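You operate a simulated robot arm through the tools that you are given. There is no shell and no other tool.

You are at the controls of a simulated robot arm. One attempt, no reset.

## Task
Tap both high pegs level and drive a third in the middle hole.
Fine: the board on the big block; use the upright peg and the banded mallet, which goes back to its place.

It is judged by the outcome, as a careful person would: the job done as asked, and still so three seconds after it is handed in. It fails if anything else is knocked over, pushed out of place, dropped, spilled or broken.

## Robot
A 6-joint arm with a three-finger gripper, fixed in place. Base frame: the origin is on the floor under the middle of its stand, x ahead of it, y to its left, z up; the work surface is at about z = 800. Units: mm, rad, N and s.
It reaches about 1213 mm from its shoulder. Its first joint turns from -2.897 to 2.897 rad. Payload 4.89 kg.
The tool frame sits at the grasp point between the pads (the TCP): z along the fingers, y along the line on which they close. The tips reach 30 mm beyond it. The gripper opens to 164 mm; its body begins 125 mm behind the TCP.
Orientation is told as [roll, pitch, yaw] about the base's x, y, z axes, in that order, counted from this pose: with the fingers straight down and closing along the base's y, the tool's x points along the base's -x, its y along +y and its z along -z.

## Interface
- The arm moves only by the tool play_rows. Its argument "steps" is a list of rows, each an object of numbers (a shift or turn left out is 0, a gripper value left out holds the last): "tx", "ty", "tz": the shift along the base's x, y, z in mm; "ax", "ay", "az": the turn, a rotation vector about the base's x, y, z in rad; "claw": the gripper command, from -1 (fully open) to 1 (shut), values between in proportion. In form: [{"tx": .., "ty": .., "tz": .., "ax": .., "ay": .., "az": .., "claw": ..}, ...]. A call has 1 to 20 rows; each row shifts and turns the commanded pose from where the row before left it. A row lasts 0.2 s, in which the tool goes at most 50 mm and 0.15 rad; a call with a longer step from one row to the next is refused whole, and so is a gripper value outside its range. Where a pose cannot be reached the arm comes as near as it can. A force on the tool above 40 N (or 10 N above the force at the start of the call, whichever is more), or a blocked arm, ends the call early, and 0.2 s more pass. The fingers move at their own pace (about 108 mm/s each) and stop on an object; they squeeze with about 45 N. The grip force told is the motor's: it shows also when the fingers shut on nothing. Time passes only in rows, and 0.2 s behind the last, so rows that do not move let the fingers close. The reply holds the time, the measured pose of the TCP, the force on the tool along the base axes, the opening and the grip force, in the units named above and with some noise, with the torque about the TCP (base axes, N m) and any sound that the robot's microphone picked up, and new pictures: "pictures" is both (left out), scene, wrist or none.
- Cameras (640 x 400 px; columns grow to the right, rows downward): "scene" is fixed at [224.3, 640.9, 1649.9]; the picture's right is [-0.62, -0.78, 0.00], its down [-0.47, 0.37, -0.80] and it looks along [0.63, -0.50, -0.60] (base axes); focal length 339 px, centre (320, 200). "wrist" rides on the gripper at [76, -2, -152] in the tool frame; the picture's right is [0.02, 1.00, 0.00], its down [-0.88, 0.02, -0.47] and it looks along [-0.47, 0.01, 0.88] (tool axes); focal length 247 px, centre (320, 200). There is no depth. A picture from a camera that has moved, and an enlarged one, comes with that camera's place and axes in the base frame and with its lens. The place of the scene camera against the robot may be out by one fixed shift of up to 18 mm in any direction.
- lift_body(by): moves the trunk up (or, below 0, down) by that many mm; the arm rides with it, the base frame stays. It gives what a move gives, with no picture.
- zoom(camera, box): a new picture of the part [left, top, right, bottom] of that camera's present view, enlarged. No time passes.
- job_done(): hands the job in; it is judged then, once.

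Places have to be worked out from the pictures, the camera data and where the tool is seen. Open the gripper and draw the arm clear of the work before you hand the job in, unless the task says otherwise.

The tools are called as name(argument=value, ...) on one line, values as JSON. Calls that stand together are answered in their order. play_rows: Moves the arm, as the interface text tells. Its arguments: {"type":"object","properties":{"steps":{"type":"array","items":{"type":"object","properties":{"tx":{"type":"number"},"ty":{"type":"number"},"tz":{"type":"number"},"ax":{"type":"number"},"ay":{"type":"number"},"az":{"type":"number"},"claw":{"type":"number"}}}},"pictures":{"type":"string","enum":["both","scene","wrist","none"]}},"required":["steps"]} The other tools are called the same way: lift_body (by) moves the trunk up or down; zoom (camera, box) takes an enlarged picture of a part of a camera's view; job_done () hands the job in.

At the start:

```text
clock: 0.0
tool_pos: [643.8, 201.6, 1248.7]
orientation: [-0.001, -0.001, 0.001]
force: [-0.2, 0.2, -0.2]
torque: [-0.01, 0.02, -0.03]
finger_gap: 163.8
finger_force: 0.0
trunk travel left (down, up): [-175.0, 215.0]
```

scene: 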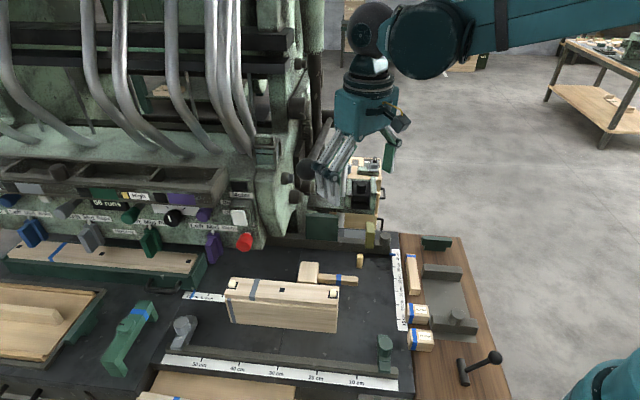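
wrist: 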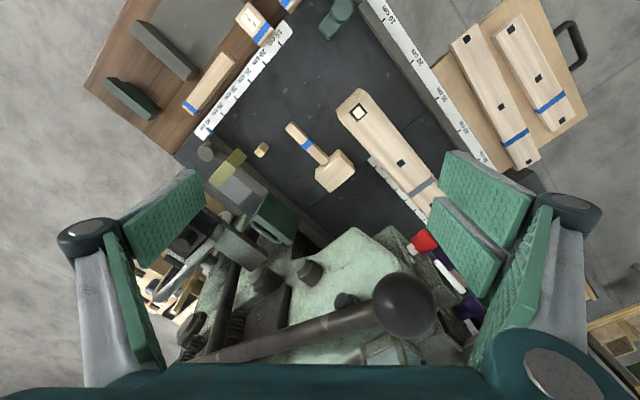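

The scene shows a board on a big block, a mallet with a blue band, and a small upright peg near it. I'll zoom to inspect these first.

zoom(camera="scene", box=[160, 220, 420, 390])

zoom(camera="wrist", box=[190, 60, 470, 240])

zoom(camera="scene", box=[290, 220, 420, 300])

```text
2.35 times, centred on (290, 305) of scene
camera zoom: at [224.3, 640.9, 1649.9], right [-0.62, -0.78, 0.0], down [-0.47, 0.37, -0.8], along [0.63, -0.5, -0.6], focal length 797 px, centre (391, -47)
```

zoom: 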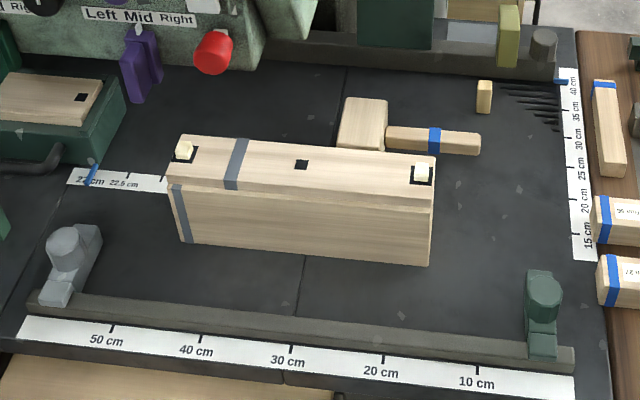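

```text
2.22 times, centred on (330, 150) of wrist
camera zoom: at [567.2, 200.2, 1399.9], right [-0.02, 1.0, 0.0], down [0.88, 0.02, 0.47], along [0.47, 0.01, -0.88], focal length 549 px, centre (298, 311)
```

zoom: 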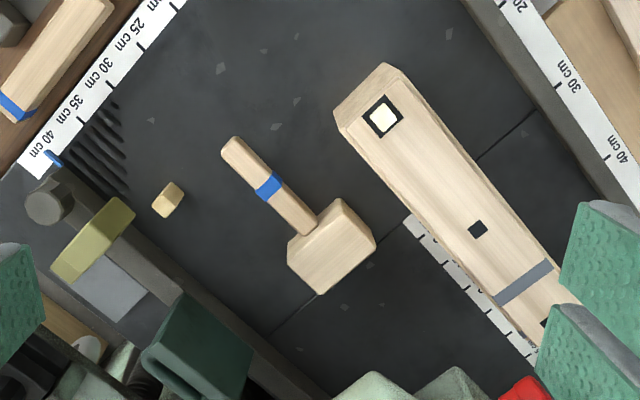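

```text
4.92 times, centred on (355, 260) of scene
camera zoom: at [224.3, 640.9, 1649.9], right [-0.62, -0.78, 0.0], down [-0.47, 0.37, -0.8], along [0.63, -0.5, -0.6], focal length 1667 px, centre (148, -95)
```

zoom: 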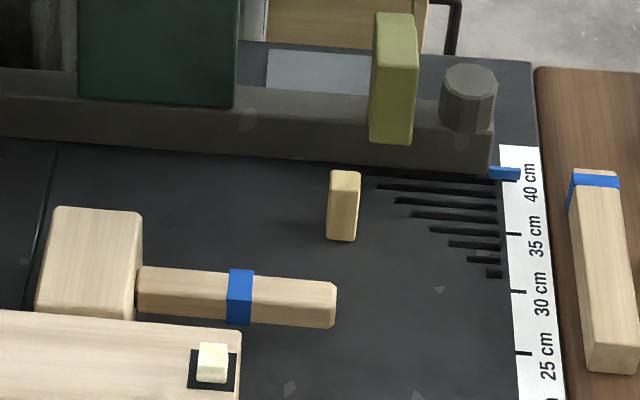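

Peg is near [740, 66], the mallet near [796, 241] with its handle end near [685, 134], and the board top is at z about 940. A lever ball seems close to the gripper, so I'll look more closely at the gripper surroundings and the machine.

zoom(camera="scene", box=[220, 60, 480, 260])

zoom(camera="wrist", box=[60, 150, 600, 400])

zoom(camera="scene", box=[210, 250, 350, 345])

zoom(camera="scene", box=[0, 150, 260, 320])

```text
2.00 times, centred on (350, 160) of scene
camera zoom: at [224.3, 640.9, 1649.9], right [-0.62, -0.78, 0.0], down [-0.47, 0.37, -0.8], along [0.63, -0.5, -0.6], focal length 677 px, centre (260, 280)
```

zoom: 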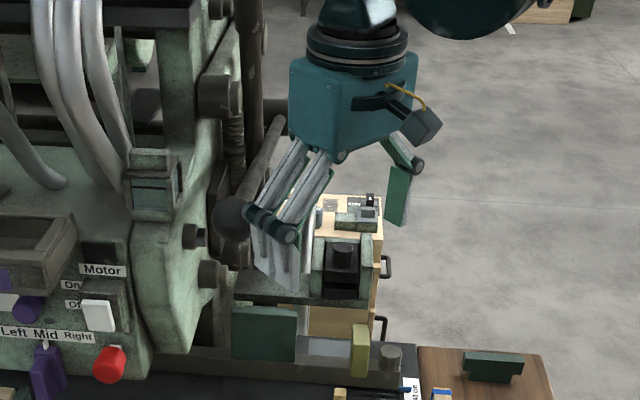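

```text
1.19 times, centred on (330, 275) of wrist
camera zoom: at [567.2, 200.2, 1399.9], right [-0.02, 1.0, 0.0], down [0.88, 0.02, 0.47], along [0.47, 0.01, -0.88], focal length 293 px, centre (308, 111)
```

zoom: 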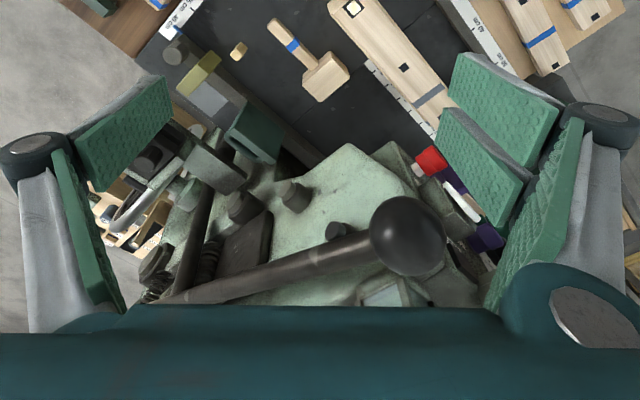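

```text
4.21 times, centred on (280, 298) of scene
camera zoom: at [224.3, 640.9, 1649.9], right [-0.62, -0.78, 0.0], down [-0.47, 0.37, -0.8], along [0.63, -0.5, -0.6], focal length 1426 px, centre (488, -210)
```

zoom: 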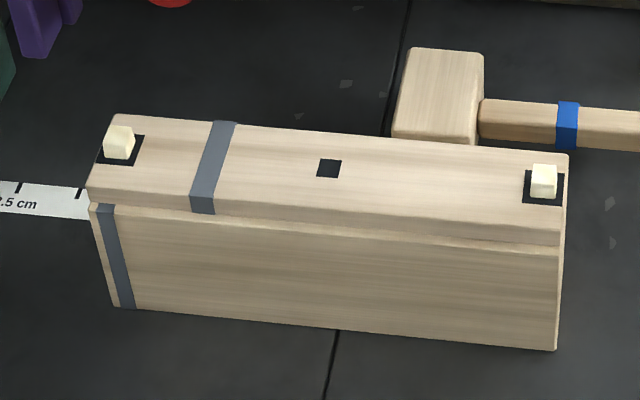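

```text
2.35 times, centred on (130, 235) of scene
camera zoom: at [224.3, 640.9, 1649.9], right [-0.62, -0.78, 0.0], down [-0.47, 0.37, -0.8], along [0.63, -0.5, -0.6], focal length 797 px, centre (767, 118)
```

zoom: 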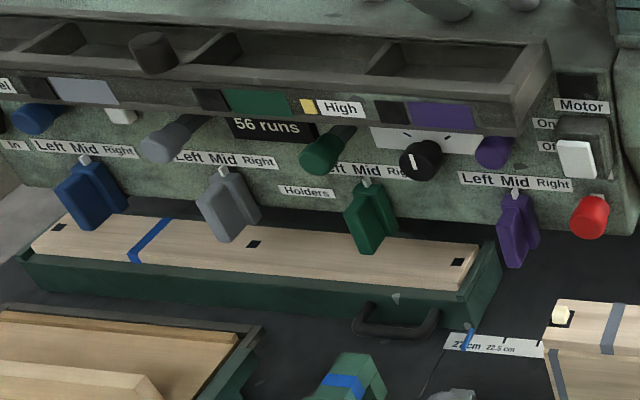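

The lever ball sits near [731, 272, 1262], with its rod running back over the mallet, so I'll stay on the robot side of it. I'll back away from it, yaw by -45° to line up with the table's axes, and descend a little for a better look.

play_rows(steps=[{"tx": -33, "ty": 34}, {"tx": -32, "ty": 35}, {"az": -0.131}, {"az": -0.131}, {"az": -0.131, "tz": -25}, {"az": -0.131, "tz": -25}, {"az": -0.131, "tz": -25}, {"az": -0.13, "tz": -24}], pictures="both")

```text
clock: 1.8
tool_pos: [578.7, 270.8, 1148.7]
orientation: [0.001, -0.001, -0.787]
force: [-0.3, -0.3, 0.7]
torque: [0.06, -0.11, -0.02]
finger_gap: 164.0
finger_force: 0.1
trunk travel left (down, up): [-175.0, 215.0]
camera wrist: at [523.1, 324.7, 1301.0], right [0.69, 0.72, 0.0], down [0.64, -0.61, 0.47], along [0.34, -0.33, -0.88], focal length 247 px, centre (320, 200)
```

scene: 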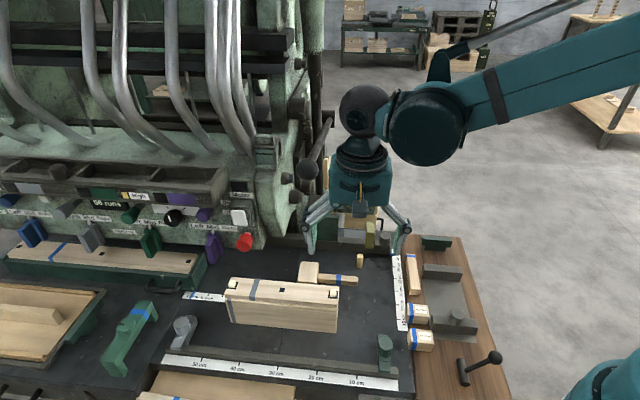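
wrist: 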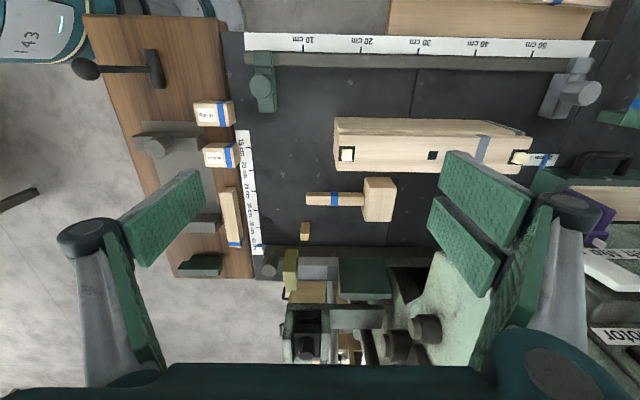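

The yawed view is now aligned with the table. I'll zoom on the board, mallet and peg to measure them.

zoom(camera="wrist", box=[290, 100, 450, 200])

zoom(camera="wrist", box=[280, 160, 420, 250])

zoom(camera="wrist", box=[400, 100, 560, 200])

zoom(camera="scene", box=[280, 140, 420, 290])

```text
4.00 times, centred on (370, 150) of wrist
camera zoom: at [523.1, 324.7, 1301.0], right [0.69, 0.72, 0.0], down [0.64, -0.61, 0.47], along [0.34, -0.33, -0.88], focal length 988 px, centre (120, 400)
```

zoom: 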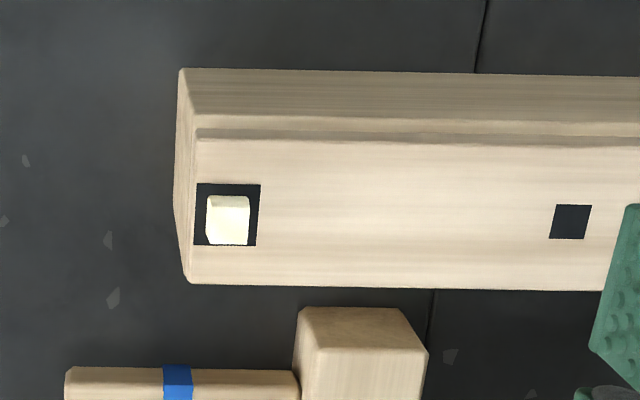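

```text
4.44 times, centred on (350, 205) of wrist
camera zoom: at [523.1, 324.7, 1301.0], right [0.69, 0.72, 0.0], down [0.64, -0.61, 0.47], along [0.34, -0.33, -0.88], focal length 1098 px, centre (187, 178)
```

zoom: 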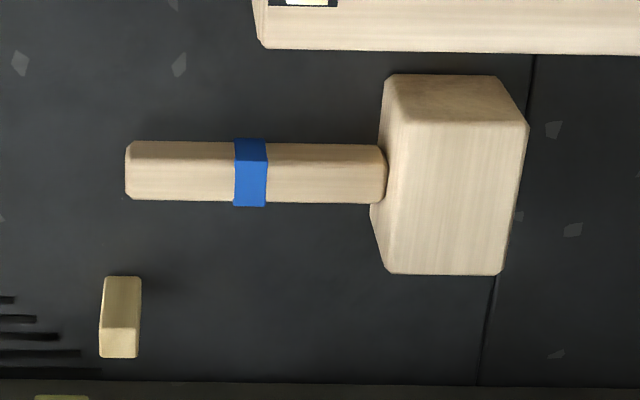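

```text
4.00 times, centred on (480, 150) of wrist
camera zoom: at [523.1, 324.7, 1301.0], right [0.69, 0.72, 0.0], down [0.64, -0.61, 0.47], along [0.34, -0.33, -0.88], focal length 988 px, centre (-320, 400)
```

zoom: 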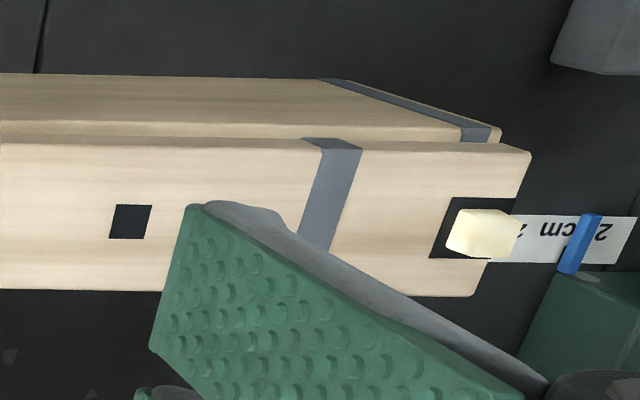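

```text
2.67 times, centred on (350, 215) of scene
camera zoom: at [224.3, 640.9, 1649.9], right [-0.62, -0.78, 0.0], down [-0.47, 0.37, -0.8], along [0.63, -0.5, -0.6], focal length 903 px, centre (240, 160)
```

zoom: 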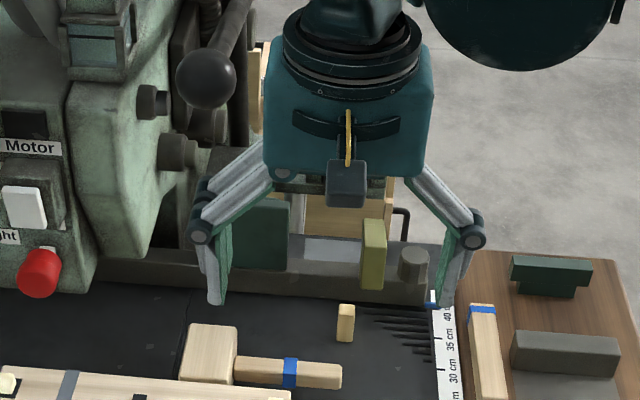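

Holes come out near [638,272], [735,367] and [831,463] with the board top at z≈924. The mallet's head is about 58×78×54 mm and the table is at about 802. The peg looks a bit wide for the hole, so I'll move nearer the peg for an exact look at it.

play_rows(steps=[{"tx": 11, "ty": -22, "tz": -31.5}, {"tx": 11, "ty": -22, "tz": -31.5}, {"tx": 11, "ty": -22, "tz": -31.5}, {"tx": 11, "ty": -22, "tz": -31.5}, {"tx": 11, "ty": -22, "tz": -31.5}, {"tx": 11, "ty": -22, "tz": -31.5}], pictures="both")

zoom(camera="wrist", box=[280, 130, 440, 230])

zoom(camera="wrist", box=[320, 20, 560, 170])

```text
clock: 3.2
tool_pos: [643.3, 139.5, 958.7]
orientation: [0.0, 0.0, -0.787]
force: [-1.5, 0.1, 1.2]
torque: [-0.07, -0.18, -0.03]
finger_gap: 164.0
finger_force: 0.0
trunk travel left (down, up): [-175.0, 215.0]
camera wrist: at [588.2, 192.2, 1111.7], right [0.69, 0.72, 0.0], down [0.64, -0.61, 0.47], along [0.34, -0.33, -0.88], focal length 247 px, centre (320, 200)
```

scene: 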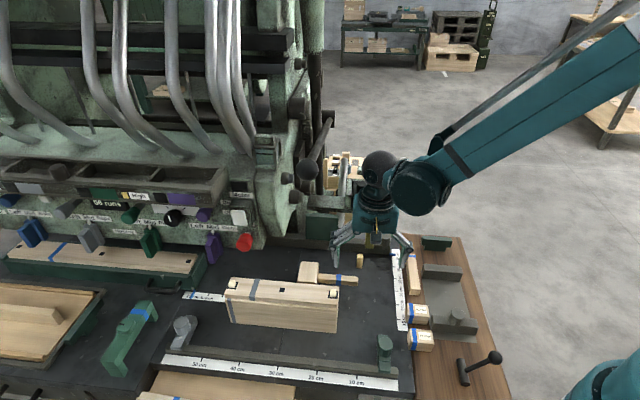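
wrist: 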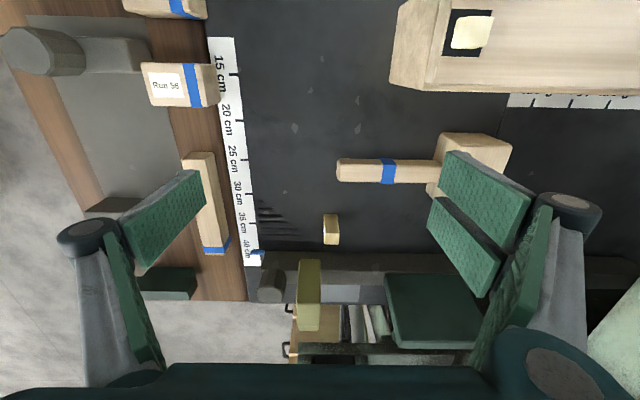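

```text
4.00 times, centred on (360, 180) of wrist
camera zoom: at [588.2, 192.2, 1111.7], right [0.69, 0.72, 0.0], down [0.64, -0.61, 0.47], along [0.34, -0.33, -0.88], focal length 988 px, centre (160, 280)
```

zoom: 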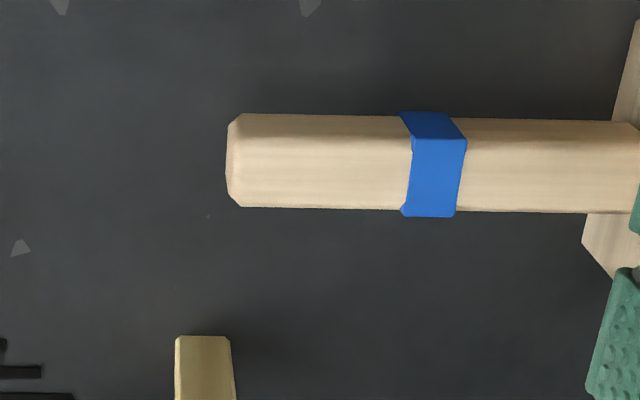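

```text
2.67 times, centred on (440, 95) of wrist
camera zoom: at [588.2, 192.2, 1111.7], right [0.69, 0.72, 0.0], down [0.64, -0.61, 0.47], along [0.34, -0.33, -0.88], focal length 659 px, centre (0, 480)
```

zoom: 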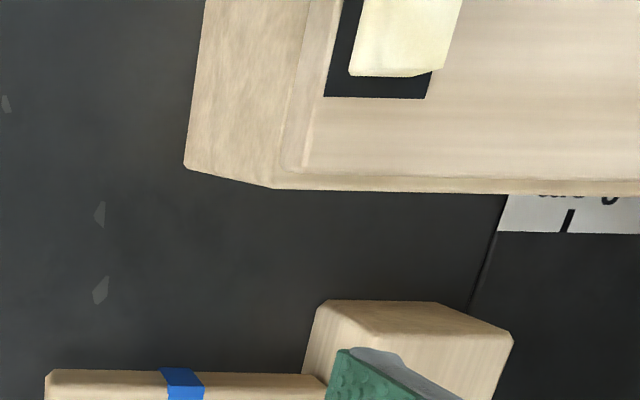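

The peg and mallet are both in view; I'll zoom on the peg and the near hole to compare the peg's width with the hole.

zoom(camera="wrist", box=[292, 200, 372, 250])

zoom(camera="wrist", box=[390, 0, 550, 100])

zoom(camera="scene", box=[320, 220, 420, 290])

```text
8.00 times, centred on (332, 225) of wrist
camera zoom: at [588.2, 192.2, 1111.7], right [0.69, 0.72, 0.0], down [0.64, -0.61, 0.47], along [0.34, -0.33, -0.88], focal length 1976 px, centre (224, 0)
```

zoom: 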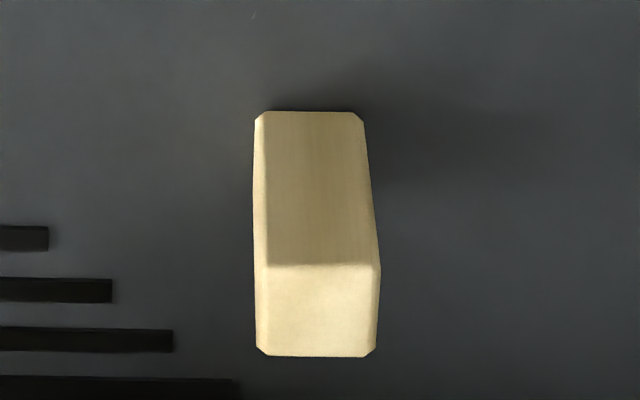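

```text
4.00 times, centred on (470, 50) of wrist
camera zoom: at [588.2, 192.2, 1111.7], right [0.69, 0.72, 0.0], down [0.64, -0.61, 0.47], along [0.34, -0.33, -0.88], focal length 988 px, centre (-280, 800)
```

zoom: 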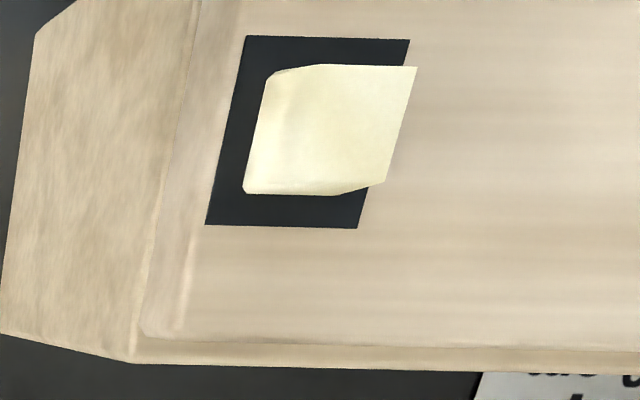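

```text
5.71 times, centred on (370, 255) of scene
camera zoom: at [224.3, 640.9, 1649.9], right [-0.62, -0.78, 0.0], down [-0.47, 0.37, -0.8], along [0.63, -0.5, -0.6], focal length 1935 px, centre (34, -114)
```

zoom: 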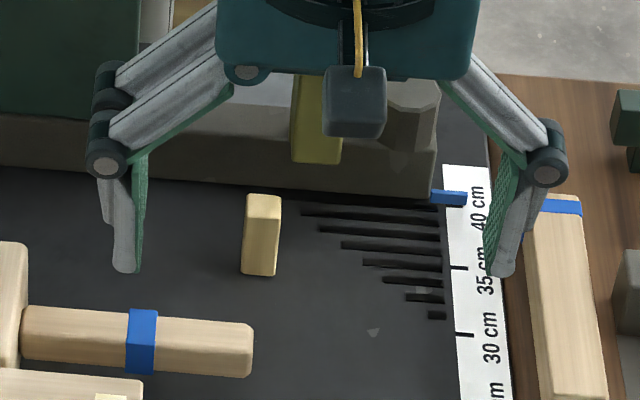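

The loose peg measures about 20 mm square and 48 mm tall, while the middle hole seemed nearer 14 mm. I'll go back around the lever and take a close look at the middle hole from the robot side.

play_rows(steps=[{"tx": -31.2, "ty": 31.3, "tz": 10.3}, {"tx": -31.2, "ty": 31.3, "tz": 10.3}, {"tx": -31.2, "ty": 31.3, "tz": 10.3}, {"tx": -31.2, "ty": 31.3, "tz": 10.3}, {"tx": 32, "ty": 32}, {"tx": 32, "ty": 32}, {"tx": 32, "ty": 32}, {"tx": 32, "ty": 32}, {"tx": 32, "ty": 32}], pictures="both")

zoom(camera="wrist", box=[280, 200, 376, 260])

```text
clock: 5.2
tool_pos: [678.4, 423.4, 1001.9]
orientation: [0.0, 0.0, -0.787]
force: [-1.5, -1.2, 1.2]
torque: [0.14, -0.16, -0.01]
finger_gap: 164.0
finger_force: 0.0
trunk travel left (down, up): [-175.0, 215.0]
camera wrist: at [623.5, 476.9, 1154.5], right [0.69, 0.72, 0.0], down [0.64, -0.61, 0.47], along [0.34, -0.33, -0.88], focal length 247 px, centre (320, 200)
```

scene: 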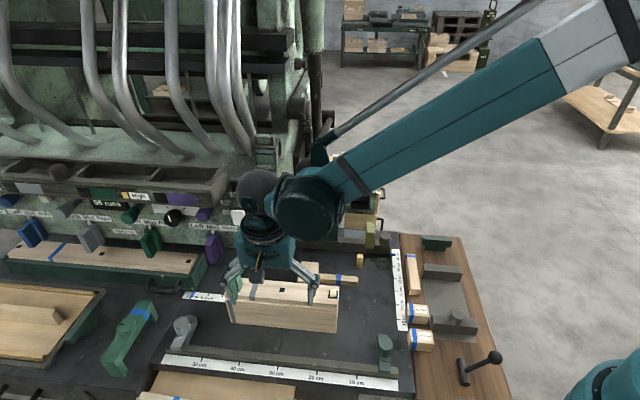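
wrist: 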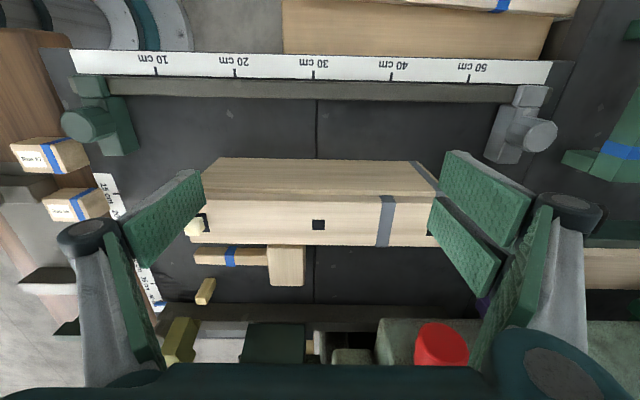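

```text
6.67 times, centred on (328, 230) of wrist
camera zoom: at [623.5, 476.9, 1154.5], right [0.69, 0.72, 0.0], down [0.64, -0.61, 0.47], along [0.34, -0.33, -0.88], focal length 1646 px, centre (267, 0)
```

zoom: 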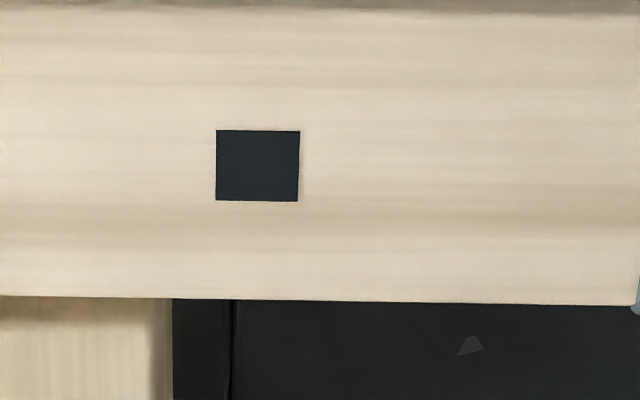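

The middle hole is a flat dark square of about 14 mm. I'll zoom on both end pegs and the loose peg from here to compare their sizes directly.

zoom(camera="wrist", box=[172, 195, 236, 235])

zoom(camera="wrist", box=[172, 240, 268, 300])

zoom(camera="scene", box=[316, 282, 348, 302])

zoom(camera="scene", box=[222, 275, 254, 295])

```text
10.00 times, centred on (204, 215) of wrist
camera zoom: at [623.5, 476.9, 1154.5], right [0.69, 0.72, 0.0], down [0.64, -0.61, 0.47], along [0.34, -0.33, -0.88], focal length 2470 px, centre (1480, 50)
```

zoom: 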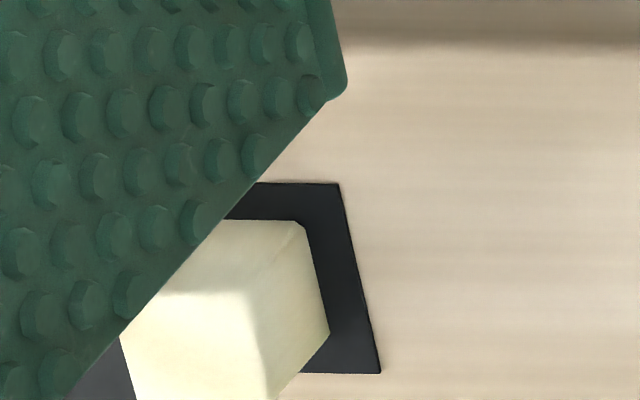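

```text
6.67 times, centred on (220, 270) of wrist
camera zoom: at [623.5, 476.9, 1154.5], right [0.69, 0.72, 0.0], down [0.64, -0.61, 0.47], along [0.34, -0.33, -0.88], focal length 1646 px, centre (987, -267)
```

zoom: 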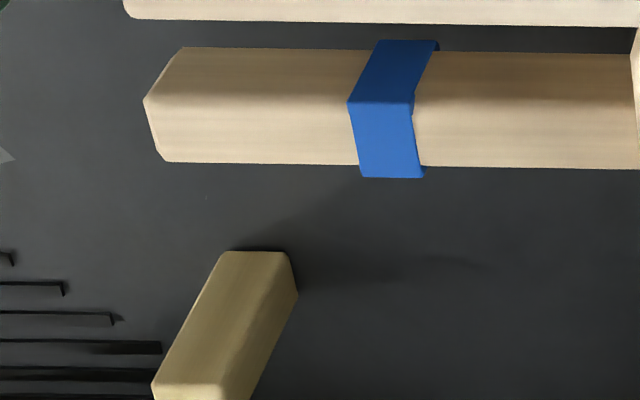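

```text
16.00 times, centred on (332, 292) of scene
camera zoom: at [224.3, 640.9, 1649.9], right [-0.62, -0.78, 0.0], down [-0.47, 0.37, -0.8], along [0.63, -0.5, -0.6], focal length 5418 px, centre (128, -1272)
```

zoom: 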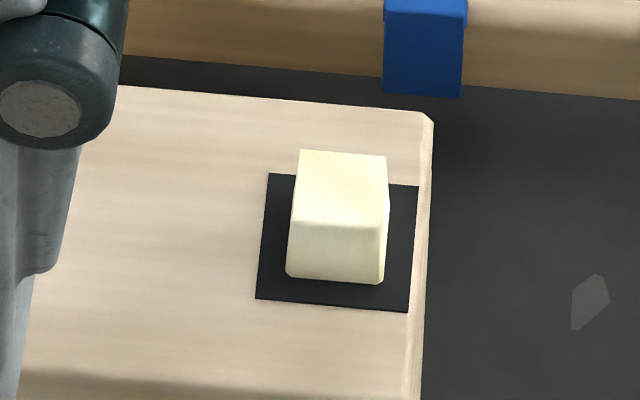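

```text
16.00 times, centred on (238, 285) of scene
camera zoom: at [224.3, 640.9, 1649.9], right [-0.62, -0.78, 0.0], down [-0.47, 0.37, -0.8], along [0.63, -0.5, -0.6], focal length 5418 px, centre (1632, -1160)
```

zoom: 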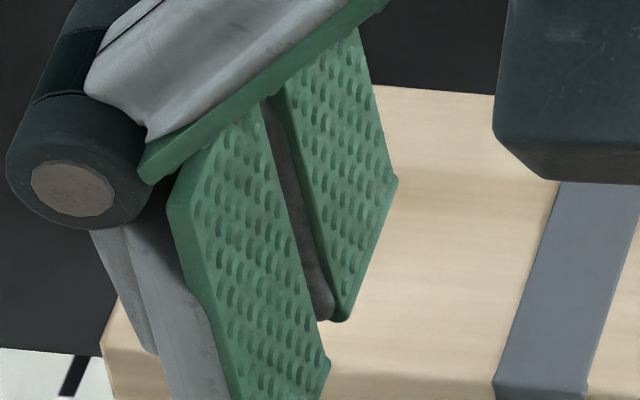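

The pegs in the ends stand about 12 mm high, and the middle hole is at about [733.8, 368.7, 924.5]. I'll go and fetch the upright peg at [741.5, 66.2], retracing around the lever, half closing the gripper, and tilting its top slightly toward the robot.

play_rows(steps=[{"tx": -32, "ty": -32, "claw": 0.0}, {"tx": -32, "ty": -32}, {"tx": -32, "ty": -32}, {"tx": -32, "ty": -32}, {"tx": -30, "ty": -30}, {"tx": 32, "ty": -28, "tz": -6}, {"tx": 32, "ty": -28, "tz": -6, "ax": -0.0354, "ay": -0.0354}, {"tx": 32, "ty": -28, "tz": -6, "ax": -0.0354, "ay": -0.0354}, {"tx": 32, "ty": -28, "tz": -6, "ax": -0.0354, "ay": -0.0354}, {"tx": 32, "ty": -28, "tz": -6, "ax": -0.0354, "ay": -0.0354}, {"tx": 32, "ty": -28, "tz": -6}, {"tx": 26, "ty": -30, "tz": -5}], pictures="both")

```text
clock: 7.8
tool_pos: [739.5, 67.5, 960.7]
orientation: [-0.001, -0.199, -0.786]
force: [-0.5, 0.8, 0.6]
torque: [-0.15, -0.12, 0.03]
finger_gap: 82.0
finger_force: 0.0
trunk travel left (down, up): [-175.0, 215.0]
camera wrist: at [663.0, 141.8, 1094.4], right [0.69, 0.72, 0.0], down [0.56, -0.53, 0.64], along [0.46, -0.45, -0.77], focal length 247 px, centre (320, 200)
```

scene: 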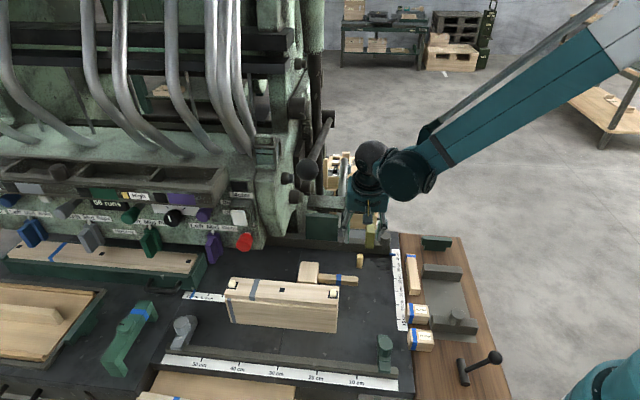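
wrist: 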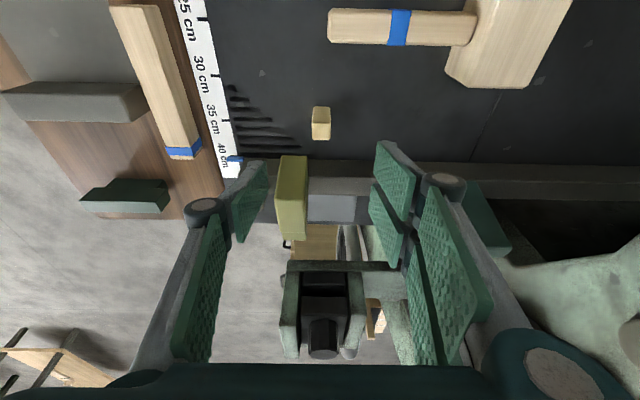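

The peg is right below, centred in the closing direction. I'll zoom to check its offset along the other direction before descending.

zoom(camera="wrist", box=[288, 97, 352, 147])

```text
8.00 times, centred on (320, 122) of wrist
camera zoom: at [663.0, 141.8, 1094.4], right [0.69, 0.72, 0.0], down [0.56, -0.53, 0.64], along [0.46, -0.45, -0.77], focal length 1976 px, centre (320, 824)
```

zoom: 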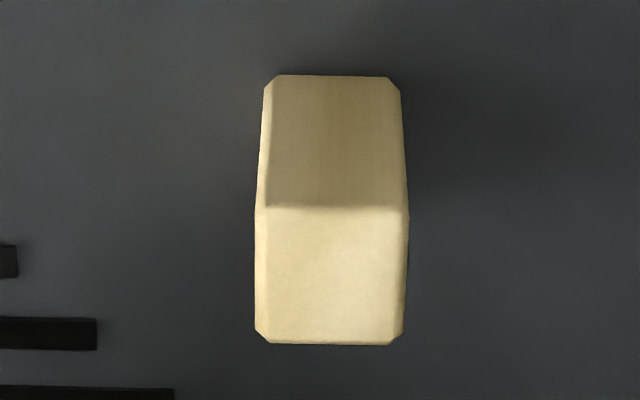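

The peg top is at [741.7, 66.8], just 2 mm off the TCP. I'll shift that much, descend to z≈846 and close on the peg.

play_rows(steps=[{"tx": 1.6, "ty": -1.2, "tz": -35}, {"tz": -35}, {"tz": -25}, {"tz": -20}, {"claw": 0.8}, {"claw": 0.8}, {"claw": 0.8}], pictures="both")

```text
clock: 9.4
tool_pos: [741.7, 66.0, 844.3]
orientation: [0.0, -0.2, -0.785]
force: [-0.2, 0.0, -0.1]
torque: [-0.01, 0.01, 0.0]
finger_gap: 18.5
finger_force: 44.8
trunk travel left (down, up): [-175.0, 215.0]
camera wrist: at [665.7, 140.3, 978.9], right [0.69, 0.72, 0.0], down [0.56, -0.53, 0.64], along [0.46, -0.44, -0.77], focal length 247 px, centre (320, 200)
```

scene: 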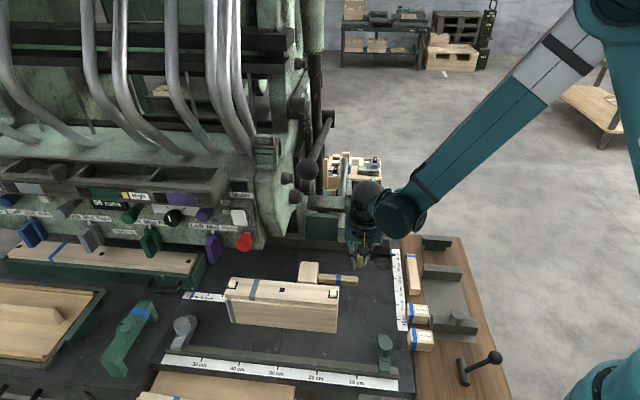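
wrist: 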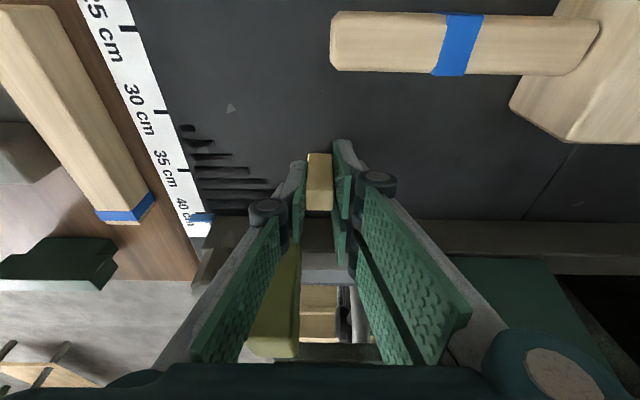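

The gripper holds the peg with a gap of 18.5 mm at 45 N. I'll lift it straight up to clear the mallet and check the grip.

play_rows(steps=[{"tz": 10, "claw": 0.8}, {"tz": 30}, {"tz": 45}, {"tz": 45}, {"tz": 30}], pictures="wrist")

zoom(camera="wrist", box=[260, 120, 388, 220])

```text
clock: 10.6
tool_pos: [742.9, 65.8, 1006.8]
orientation: [-0.002, -0.201, -0.786]
force: [0.0, 0.1, -1.3]
torque: [-0.06, 0.07, 0.01]
finger_gap: 18.1
finger_force: 45.2
trunk travel left (down, up): [-175.0, 215.0]
camera wrist: at [666.5, 139.8, 1140.5], right [0.69, 0.72, 0.0], down [0.56, -0.53, 0.64], along [0.46, -0.44, -0.77], focal length 247 px, centre (320, 200)
```

wrist: 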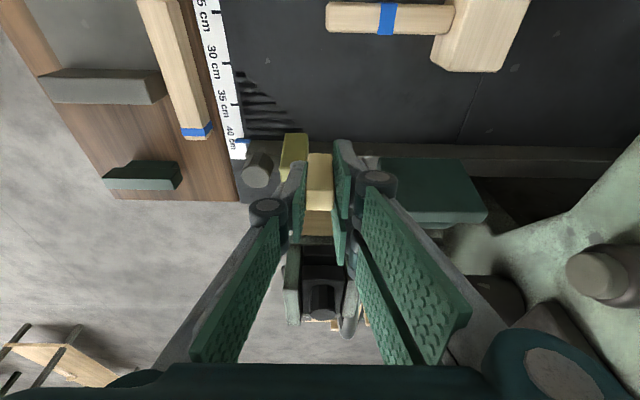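

```text
4.00 times, centred on (324, 170) of wrist
camera zoom: at [666.5, 139.8, 1140.5], right [0.69, 0.72, 0.0], down [0.56, -0.53, 0.64], along [0.46, -0.44, -0.77], focal length 988 px, centre (304, 320)
```

zoom: 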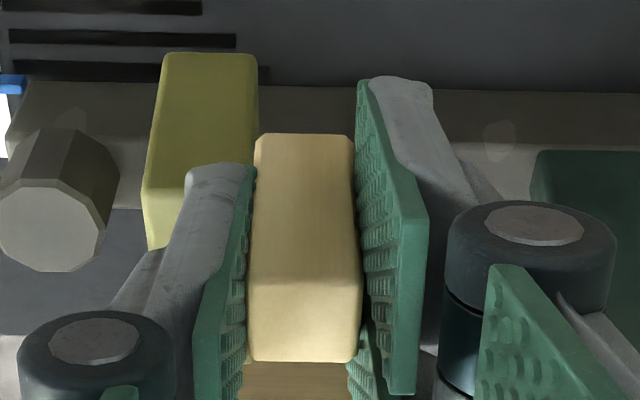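

The peg is upright and firmly held. I'll carry it around the lever to a spot just on the robot side of the middle hole, to check the alignment there.

play_rows(steps=[{"tx": -30.5, "ty": 30.5}, {"tx": -30.5, "ty": 30.5}, {"tx": -30.5, "ty": 30.5}, {"tx": -30.5, "ty": 30.5}, {"tx": -30.5, "ty": 30.5}, {"tx": -30.5, "ty": 30.5}, {"tx": 29.5, "ty": 29.5}, {"tx": 29.5, "ty": 29.5}, {"tx": 29.5, "ty": 29.5}, {"tx": 29.5, "ty": 29.5}, {"tx": 29.5, "ty": 29.5}, {}], pictures="both")

zoom(camera="wrist", box=[240, 120, 400, 220])

```text
clock: 13.2
tool_pos: [705.9, 396.4, 1004.6]
orientation: [0.001, -0.201, -0.786]
force: [0.1, 0.2, 0.0]
torque: [-0.02, 0.03, 0.03]
finger_gap: 18.3
finger_force: 44.6
trunk travel left (down, up): [-175.0, 215.0]
camera wrist: at [630.2, 470.8, 1138.1], right [0.69, 0.72, 0.0], down [0.56, -0.53, 0.64], along [0.46, -0.44, -0.77], focal length 247 px, centre (320, 200)
```

scene: 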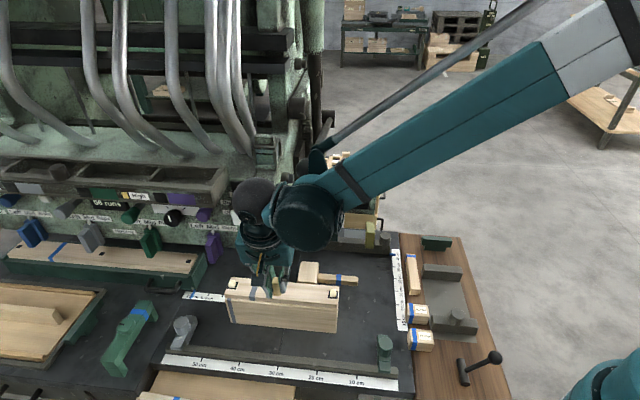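
wrist: 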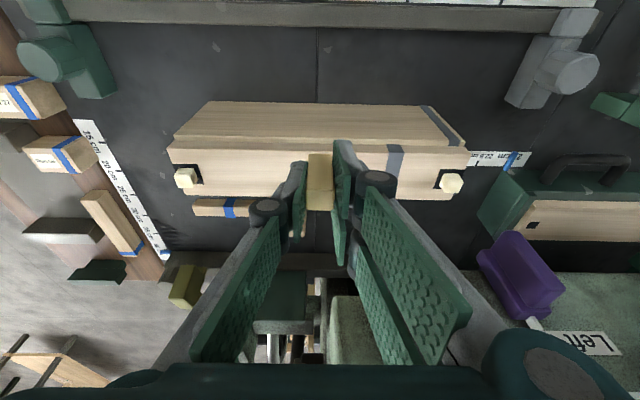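

```text
4.00 times, centred on (320, 170) of wrist
camera zoom: at [630.2, 470.8, 1138.1], right [0.69, 0.72, 0.0], down [0.56, -0.53, 0.64], along [0.46, -0.44, -0.77], focal length 988 px, centre (320, 320)
```

zoom: 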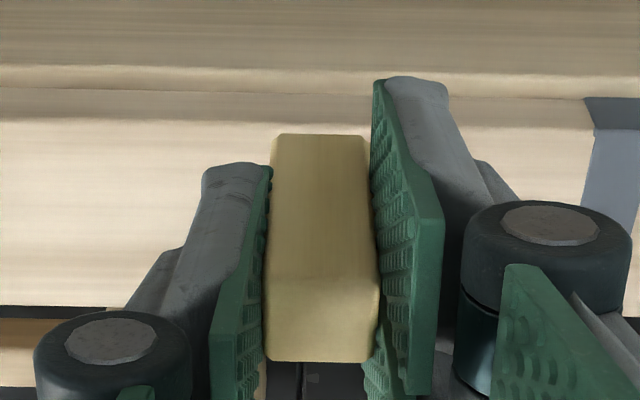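

The end holes are both visible, so I'll zoom on them and locate the middle hole relative to the held peg from their midpoint.

zoom(camera="wrist", box=[160, 150, 224, 200])

zoom(camera="wrist", box=[420, 155, 484, 205])

zoom(camera="scene", box=[220, 220, 348, 320])

```text
8.00 times, centred on (192, 175) of wrist
camera zoom: at [630.2, 470.8, 1138.1], right [0.69, 0.72, 0.0], down [0.56, -0.53, 0.64], along [0.46, -0.44, -0.77], focal length 1976 px, centre (1344, 400)
```

zoom: 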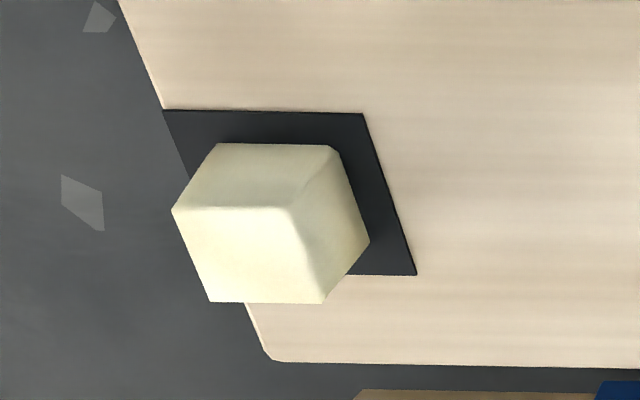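

```text
8.00 times, centred on (452, 180) of wrist
camera zoom: at [630.2, 470.8, 1138.1], right [0.69, 0.72, 0.0], down [0.56, -0.53, 0.64], along [0.46, -0.44, -0.77], focal length 1976 px, centre (-736, 360)
```

zoom: 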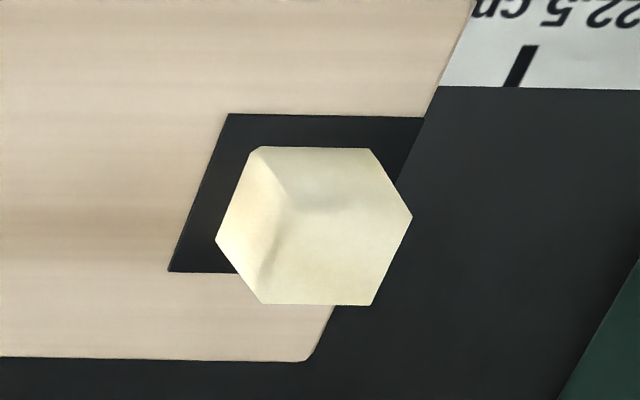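

```text
4.00 times, centred on (284, 270) of scene
camera zoom: at [224.3, 640.9, 1649.9], right [-0.62, -0.78, 0.0], down [-0.47, 0.37, -0.8], along [0.63, -0.5, -0.6], focal length 1355 px, centre (464, -80)
```

zoom: 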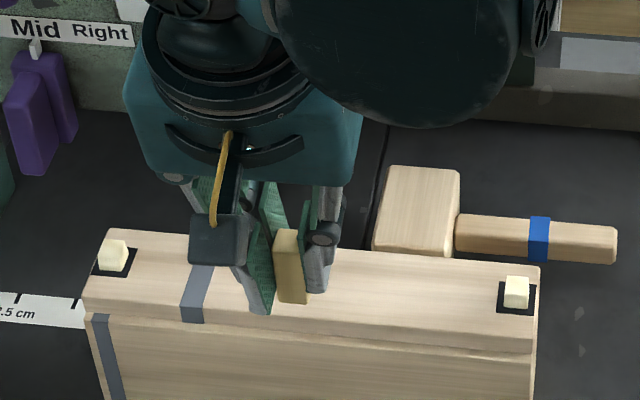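

Using the end patches, the hole is 38 mm toward the machine from the peg and aligned in the other direction. I'll shift over it and lower to a few mm above the board.

play_rows(steps=[{"tx": 13.5, "ty": -13.5}, {"tx": 13.4, "ty": -13.4}, {"tz": -15}, {"tz": -15}, {}], pictures="both")

zoom(camera="wrist", box=[256, 110, 384, 210])

zoom(camera="scene", box=[240, 260, 320, 310])

```text
clock: 14.4
tool_pos: [733.0, 369.3, 975.0]
orientation: [0.0, -0.203, -0.783]
force: [0.4, -0.7, -0.3]
torque: [0.03, 0.04, -0.04]
finger_gap: 18.0
finger_force: 45.2
trunk travel left (down, up): [-175.0, 215.0]
camera wrist: at [657.0, 443.4, 1108.2], right [0.69, 0.72, 0.0], down [0.56, -0.53, 0.64], along [0.46, -0.44, -0.77], focal length 247 px, centre (320, 200)
```

scene: 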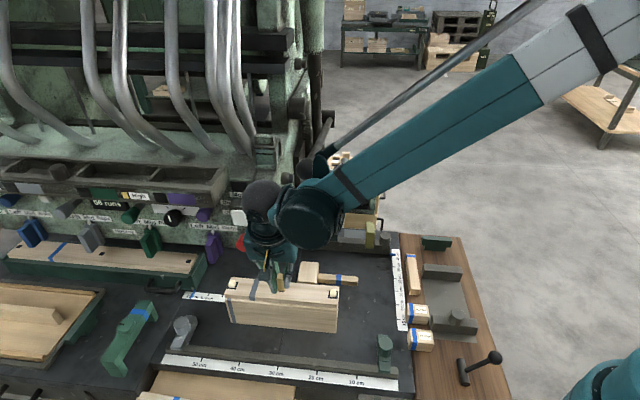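
wrist: 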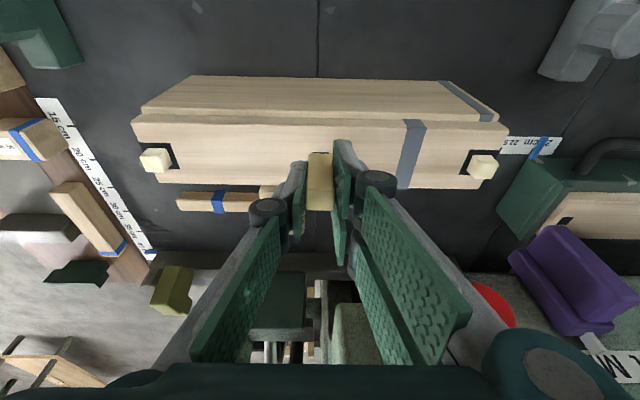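

```text
4.00 times, centred on (320, 160) of wrist
camera zoom: at [657.0, 443.4, 1108.2], right [0.69, 0.72, 0.0], down [0.56, -0.53, 0.64], along [0.46, -0.44, -0.77], focal length 988 px, centre (320, 360)
```

zoom: 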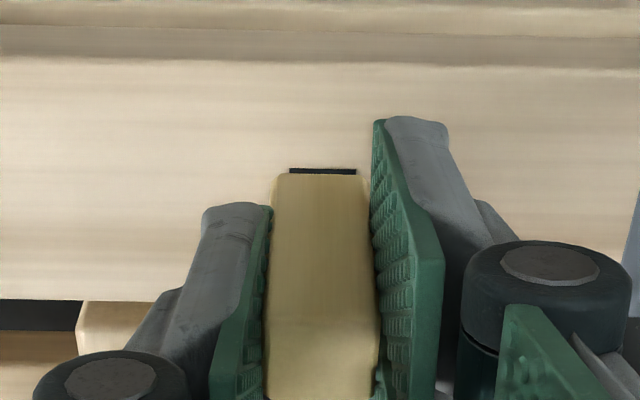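

```text
8.00 times, centred on (280, 285) of scene
camera zoom: at [224.3, 640.9, 1649.9], right [-0.62, -0.78, 0.0], down [-0.47, 0.37, -0.8], along [0.63, -0.5, -0.6], focal length 2709 px, centre (640, -480)
```

zoom: 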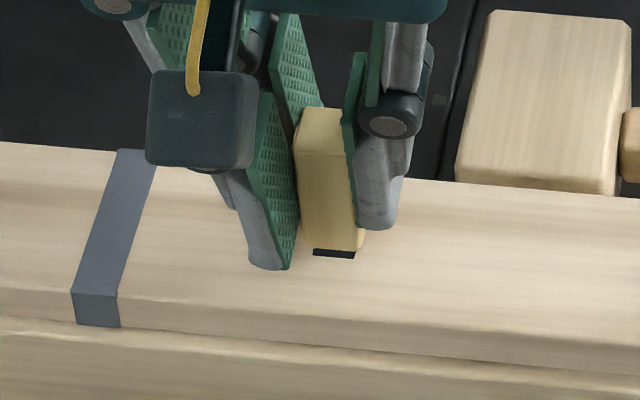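

The strip of hole visible below the peg is centred on it in both directions. I'll lower slowly until contact and watch the force.

play_rows(steps=[{"tz": -4}, {"tz": -1.5}, {"tz": -1}, {}], pictures="none")

play_rows(steps=[{"tz": -1}, {"tz": -1}, {}], pictures="wrist")

```text
clock: 15.4
tool_pos: [732.7, 369.2, 968.7]
orientation: [0.0, -0.201, -0.785]
force: [-0.3, -0.3, 7.6]
torque: [-0.01, -0.04, 0.01]
finger_gap: 18.3
finger_force: 45.2
trunk travel left (down, up): [-175.0, 215.0]
```

```text
clock: 16.2
tool_pos: [732.7, 369.4, 966.0]
orientation: [-0.001, -0.201, -0.787]
force: [0.3, 0.6, 17.5]
torque: [0.0, -0.02, -0.01]
finger_gap: 18.2
finger_force: 44.8
trunk travel left (down, up): [-175.0, 215.0]
camera wrist: at [656.6, 443.5, 1101.0], right [0.69, 0.72, 0.0], down [0.56, -0.53, 0.64], along [0.46, -0.44, -0.77], focal length 247 px, centre (320, 200)
```

wrist: 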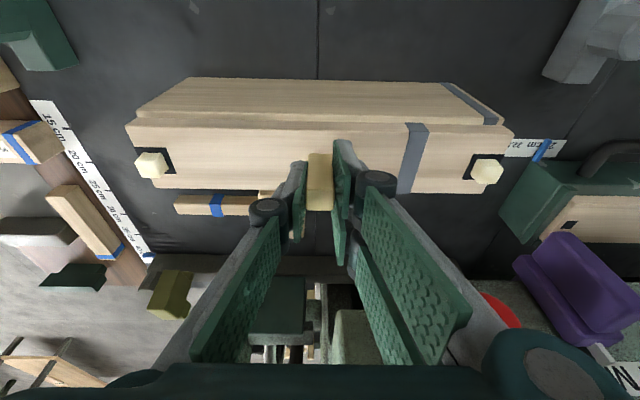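

Contact reached: force rises about 5 N per mm with no sinking yet. I'll press a few mm more, staying under the 40 N limit, to see whether the peg starts into the hole.

play_rows(steps=[{"tz": -1}, {"tz": -1}, {"tz": -1}, {}], pictures="none")

play_rows(steps=[{"tz": -0.5}, {}, {}], pictures="wrist")

```text
clock: 16.8
tool_pos: [732.7, 369.5, 967.2]
orientation: [0.002, -0.202, -0.786]
force: [-1.5, 1.0, 28.1]
torque: [0.01, 0.06, 0.02]
finger_gap: 18.1
finger_force: 44.5
trunk travel left (down, up): [-175.0, 215.0]
stopped in row 3: the force on the tool passed its limit at 43 N (the readings are from after the stop); the commanded pose is now the measured one
```

```text
clock: 17.5
tool_pos: [733.2, 369.7, 966.6]
orientation: [0.001, -0.202, -0.785]
force: [-3.3, 0.4, 28.1]
torque: [-0.02, 0.09, 0.01]
finger_gap: 18.3
finger_force: 45.4
trunk travel left (down, up): [-175.0, 215.0]
stopped in row 3: the force on the tool passed its limit at 40 N (the readings are from after the stop); the commanded pose is now the measured one
camera wrist: at [656.6, 443.4, 1100.4], right [0.69, 0.72, 0.0], down [0.56, -0.53, 0.64], along [0.46, -0.44, -0.77], focal length 247 px, centre (320, 200)
```

wrist: 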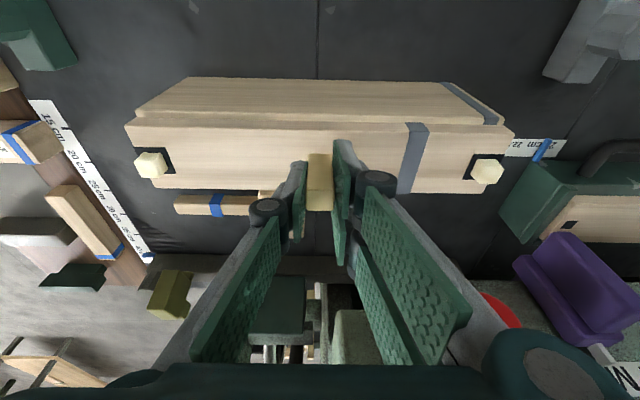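

The peg resists a 40 N push, so it needs the mallet. I'll relieve the pressure, then check the force before letting go.

play_rows(steps=[{"tz": 2}, {"tz": 1.5}, {}], pictures="wrist")

zoom(camera="wrist", box=[256, 110, 384, 210])

zoom(camera="scene", box=[240, 260, 320, 310])

```text
clock: 18.3
tool_pos: [733.9, 370.2, 970.1]
orientation: [0.0, -0.201, -0.787]
force: [0.2, -0.2, -0.3]
torque: [0.0, 0.01, -0.03]
finger_gap: 18.0
finger_force: 44.9
trunk travel left (down, up): [-175.0, 215.0]
camera wrist: at [657.4, 443.8, 1102.6], right [0.69, 0.72, 0.0], down [0.56, -0.53, 0.64], along [0.46, -0.44, -0.77], focal length 247 px, centre (320, 200)
```

wrist: 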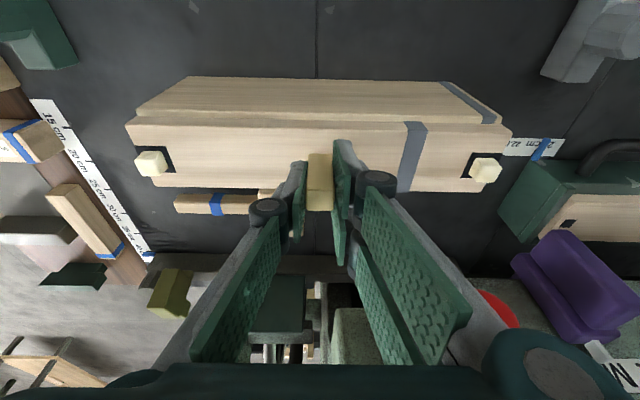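

```text
4.00 times, centred on (320, 160) of wrist
camera zoom: at [657.4, 443.8, 1102.6], right [0.69, 0.72, 0.0], down [0.56, -0.53, 0.64], along [0.46, -0.44, -0.77], focal length 988 px, centre (320, 360)
```

zoom: 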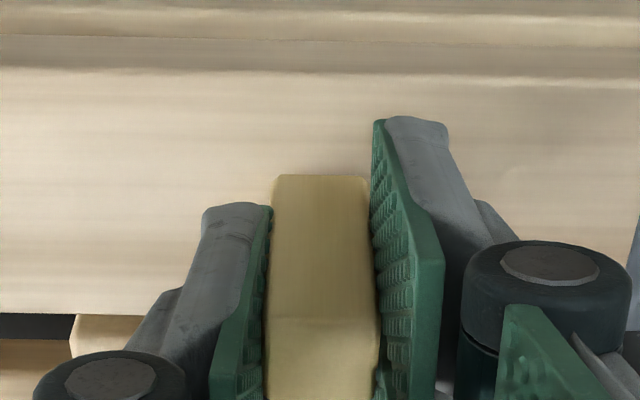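

```text
8.00 times, centred on (280, 285) of scene
camera zoom: at [224.3, 640.9, 1649.9], right [-0.62, -0.78, 0.0], down [-0.47, 0.37, -0.8], along [0.63, -0.5, -0.6], focal length 2709 px, centre (640, -480)
```

zoom: 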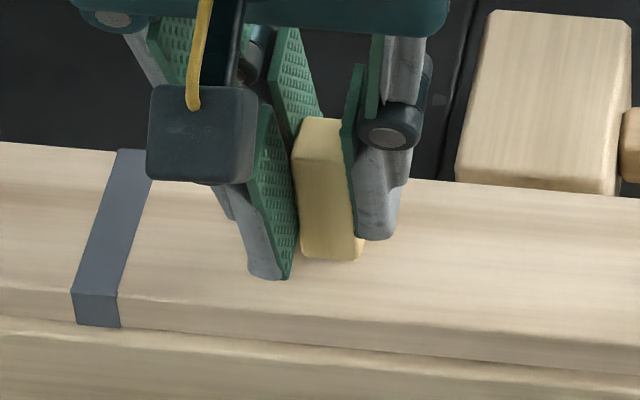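

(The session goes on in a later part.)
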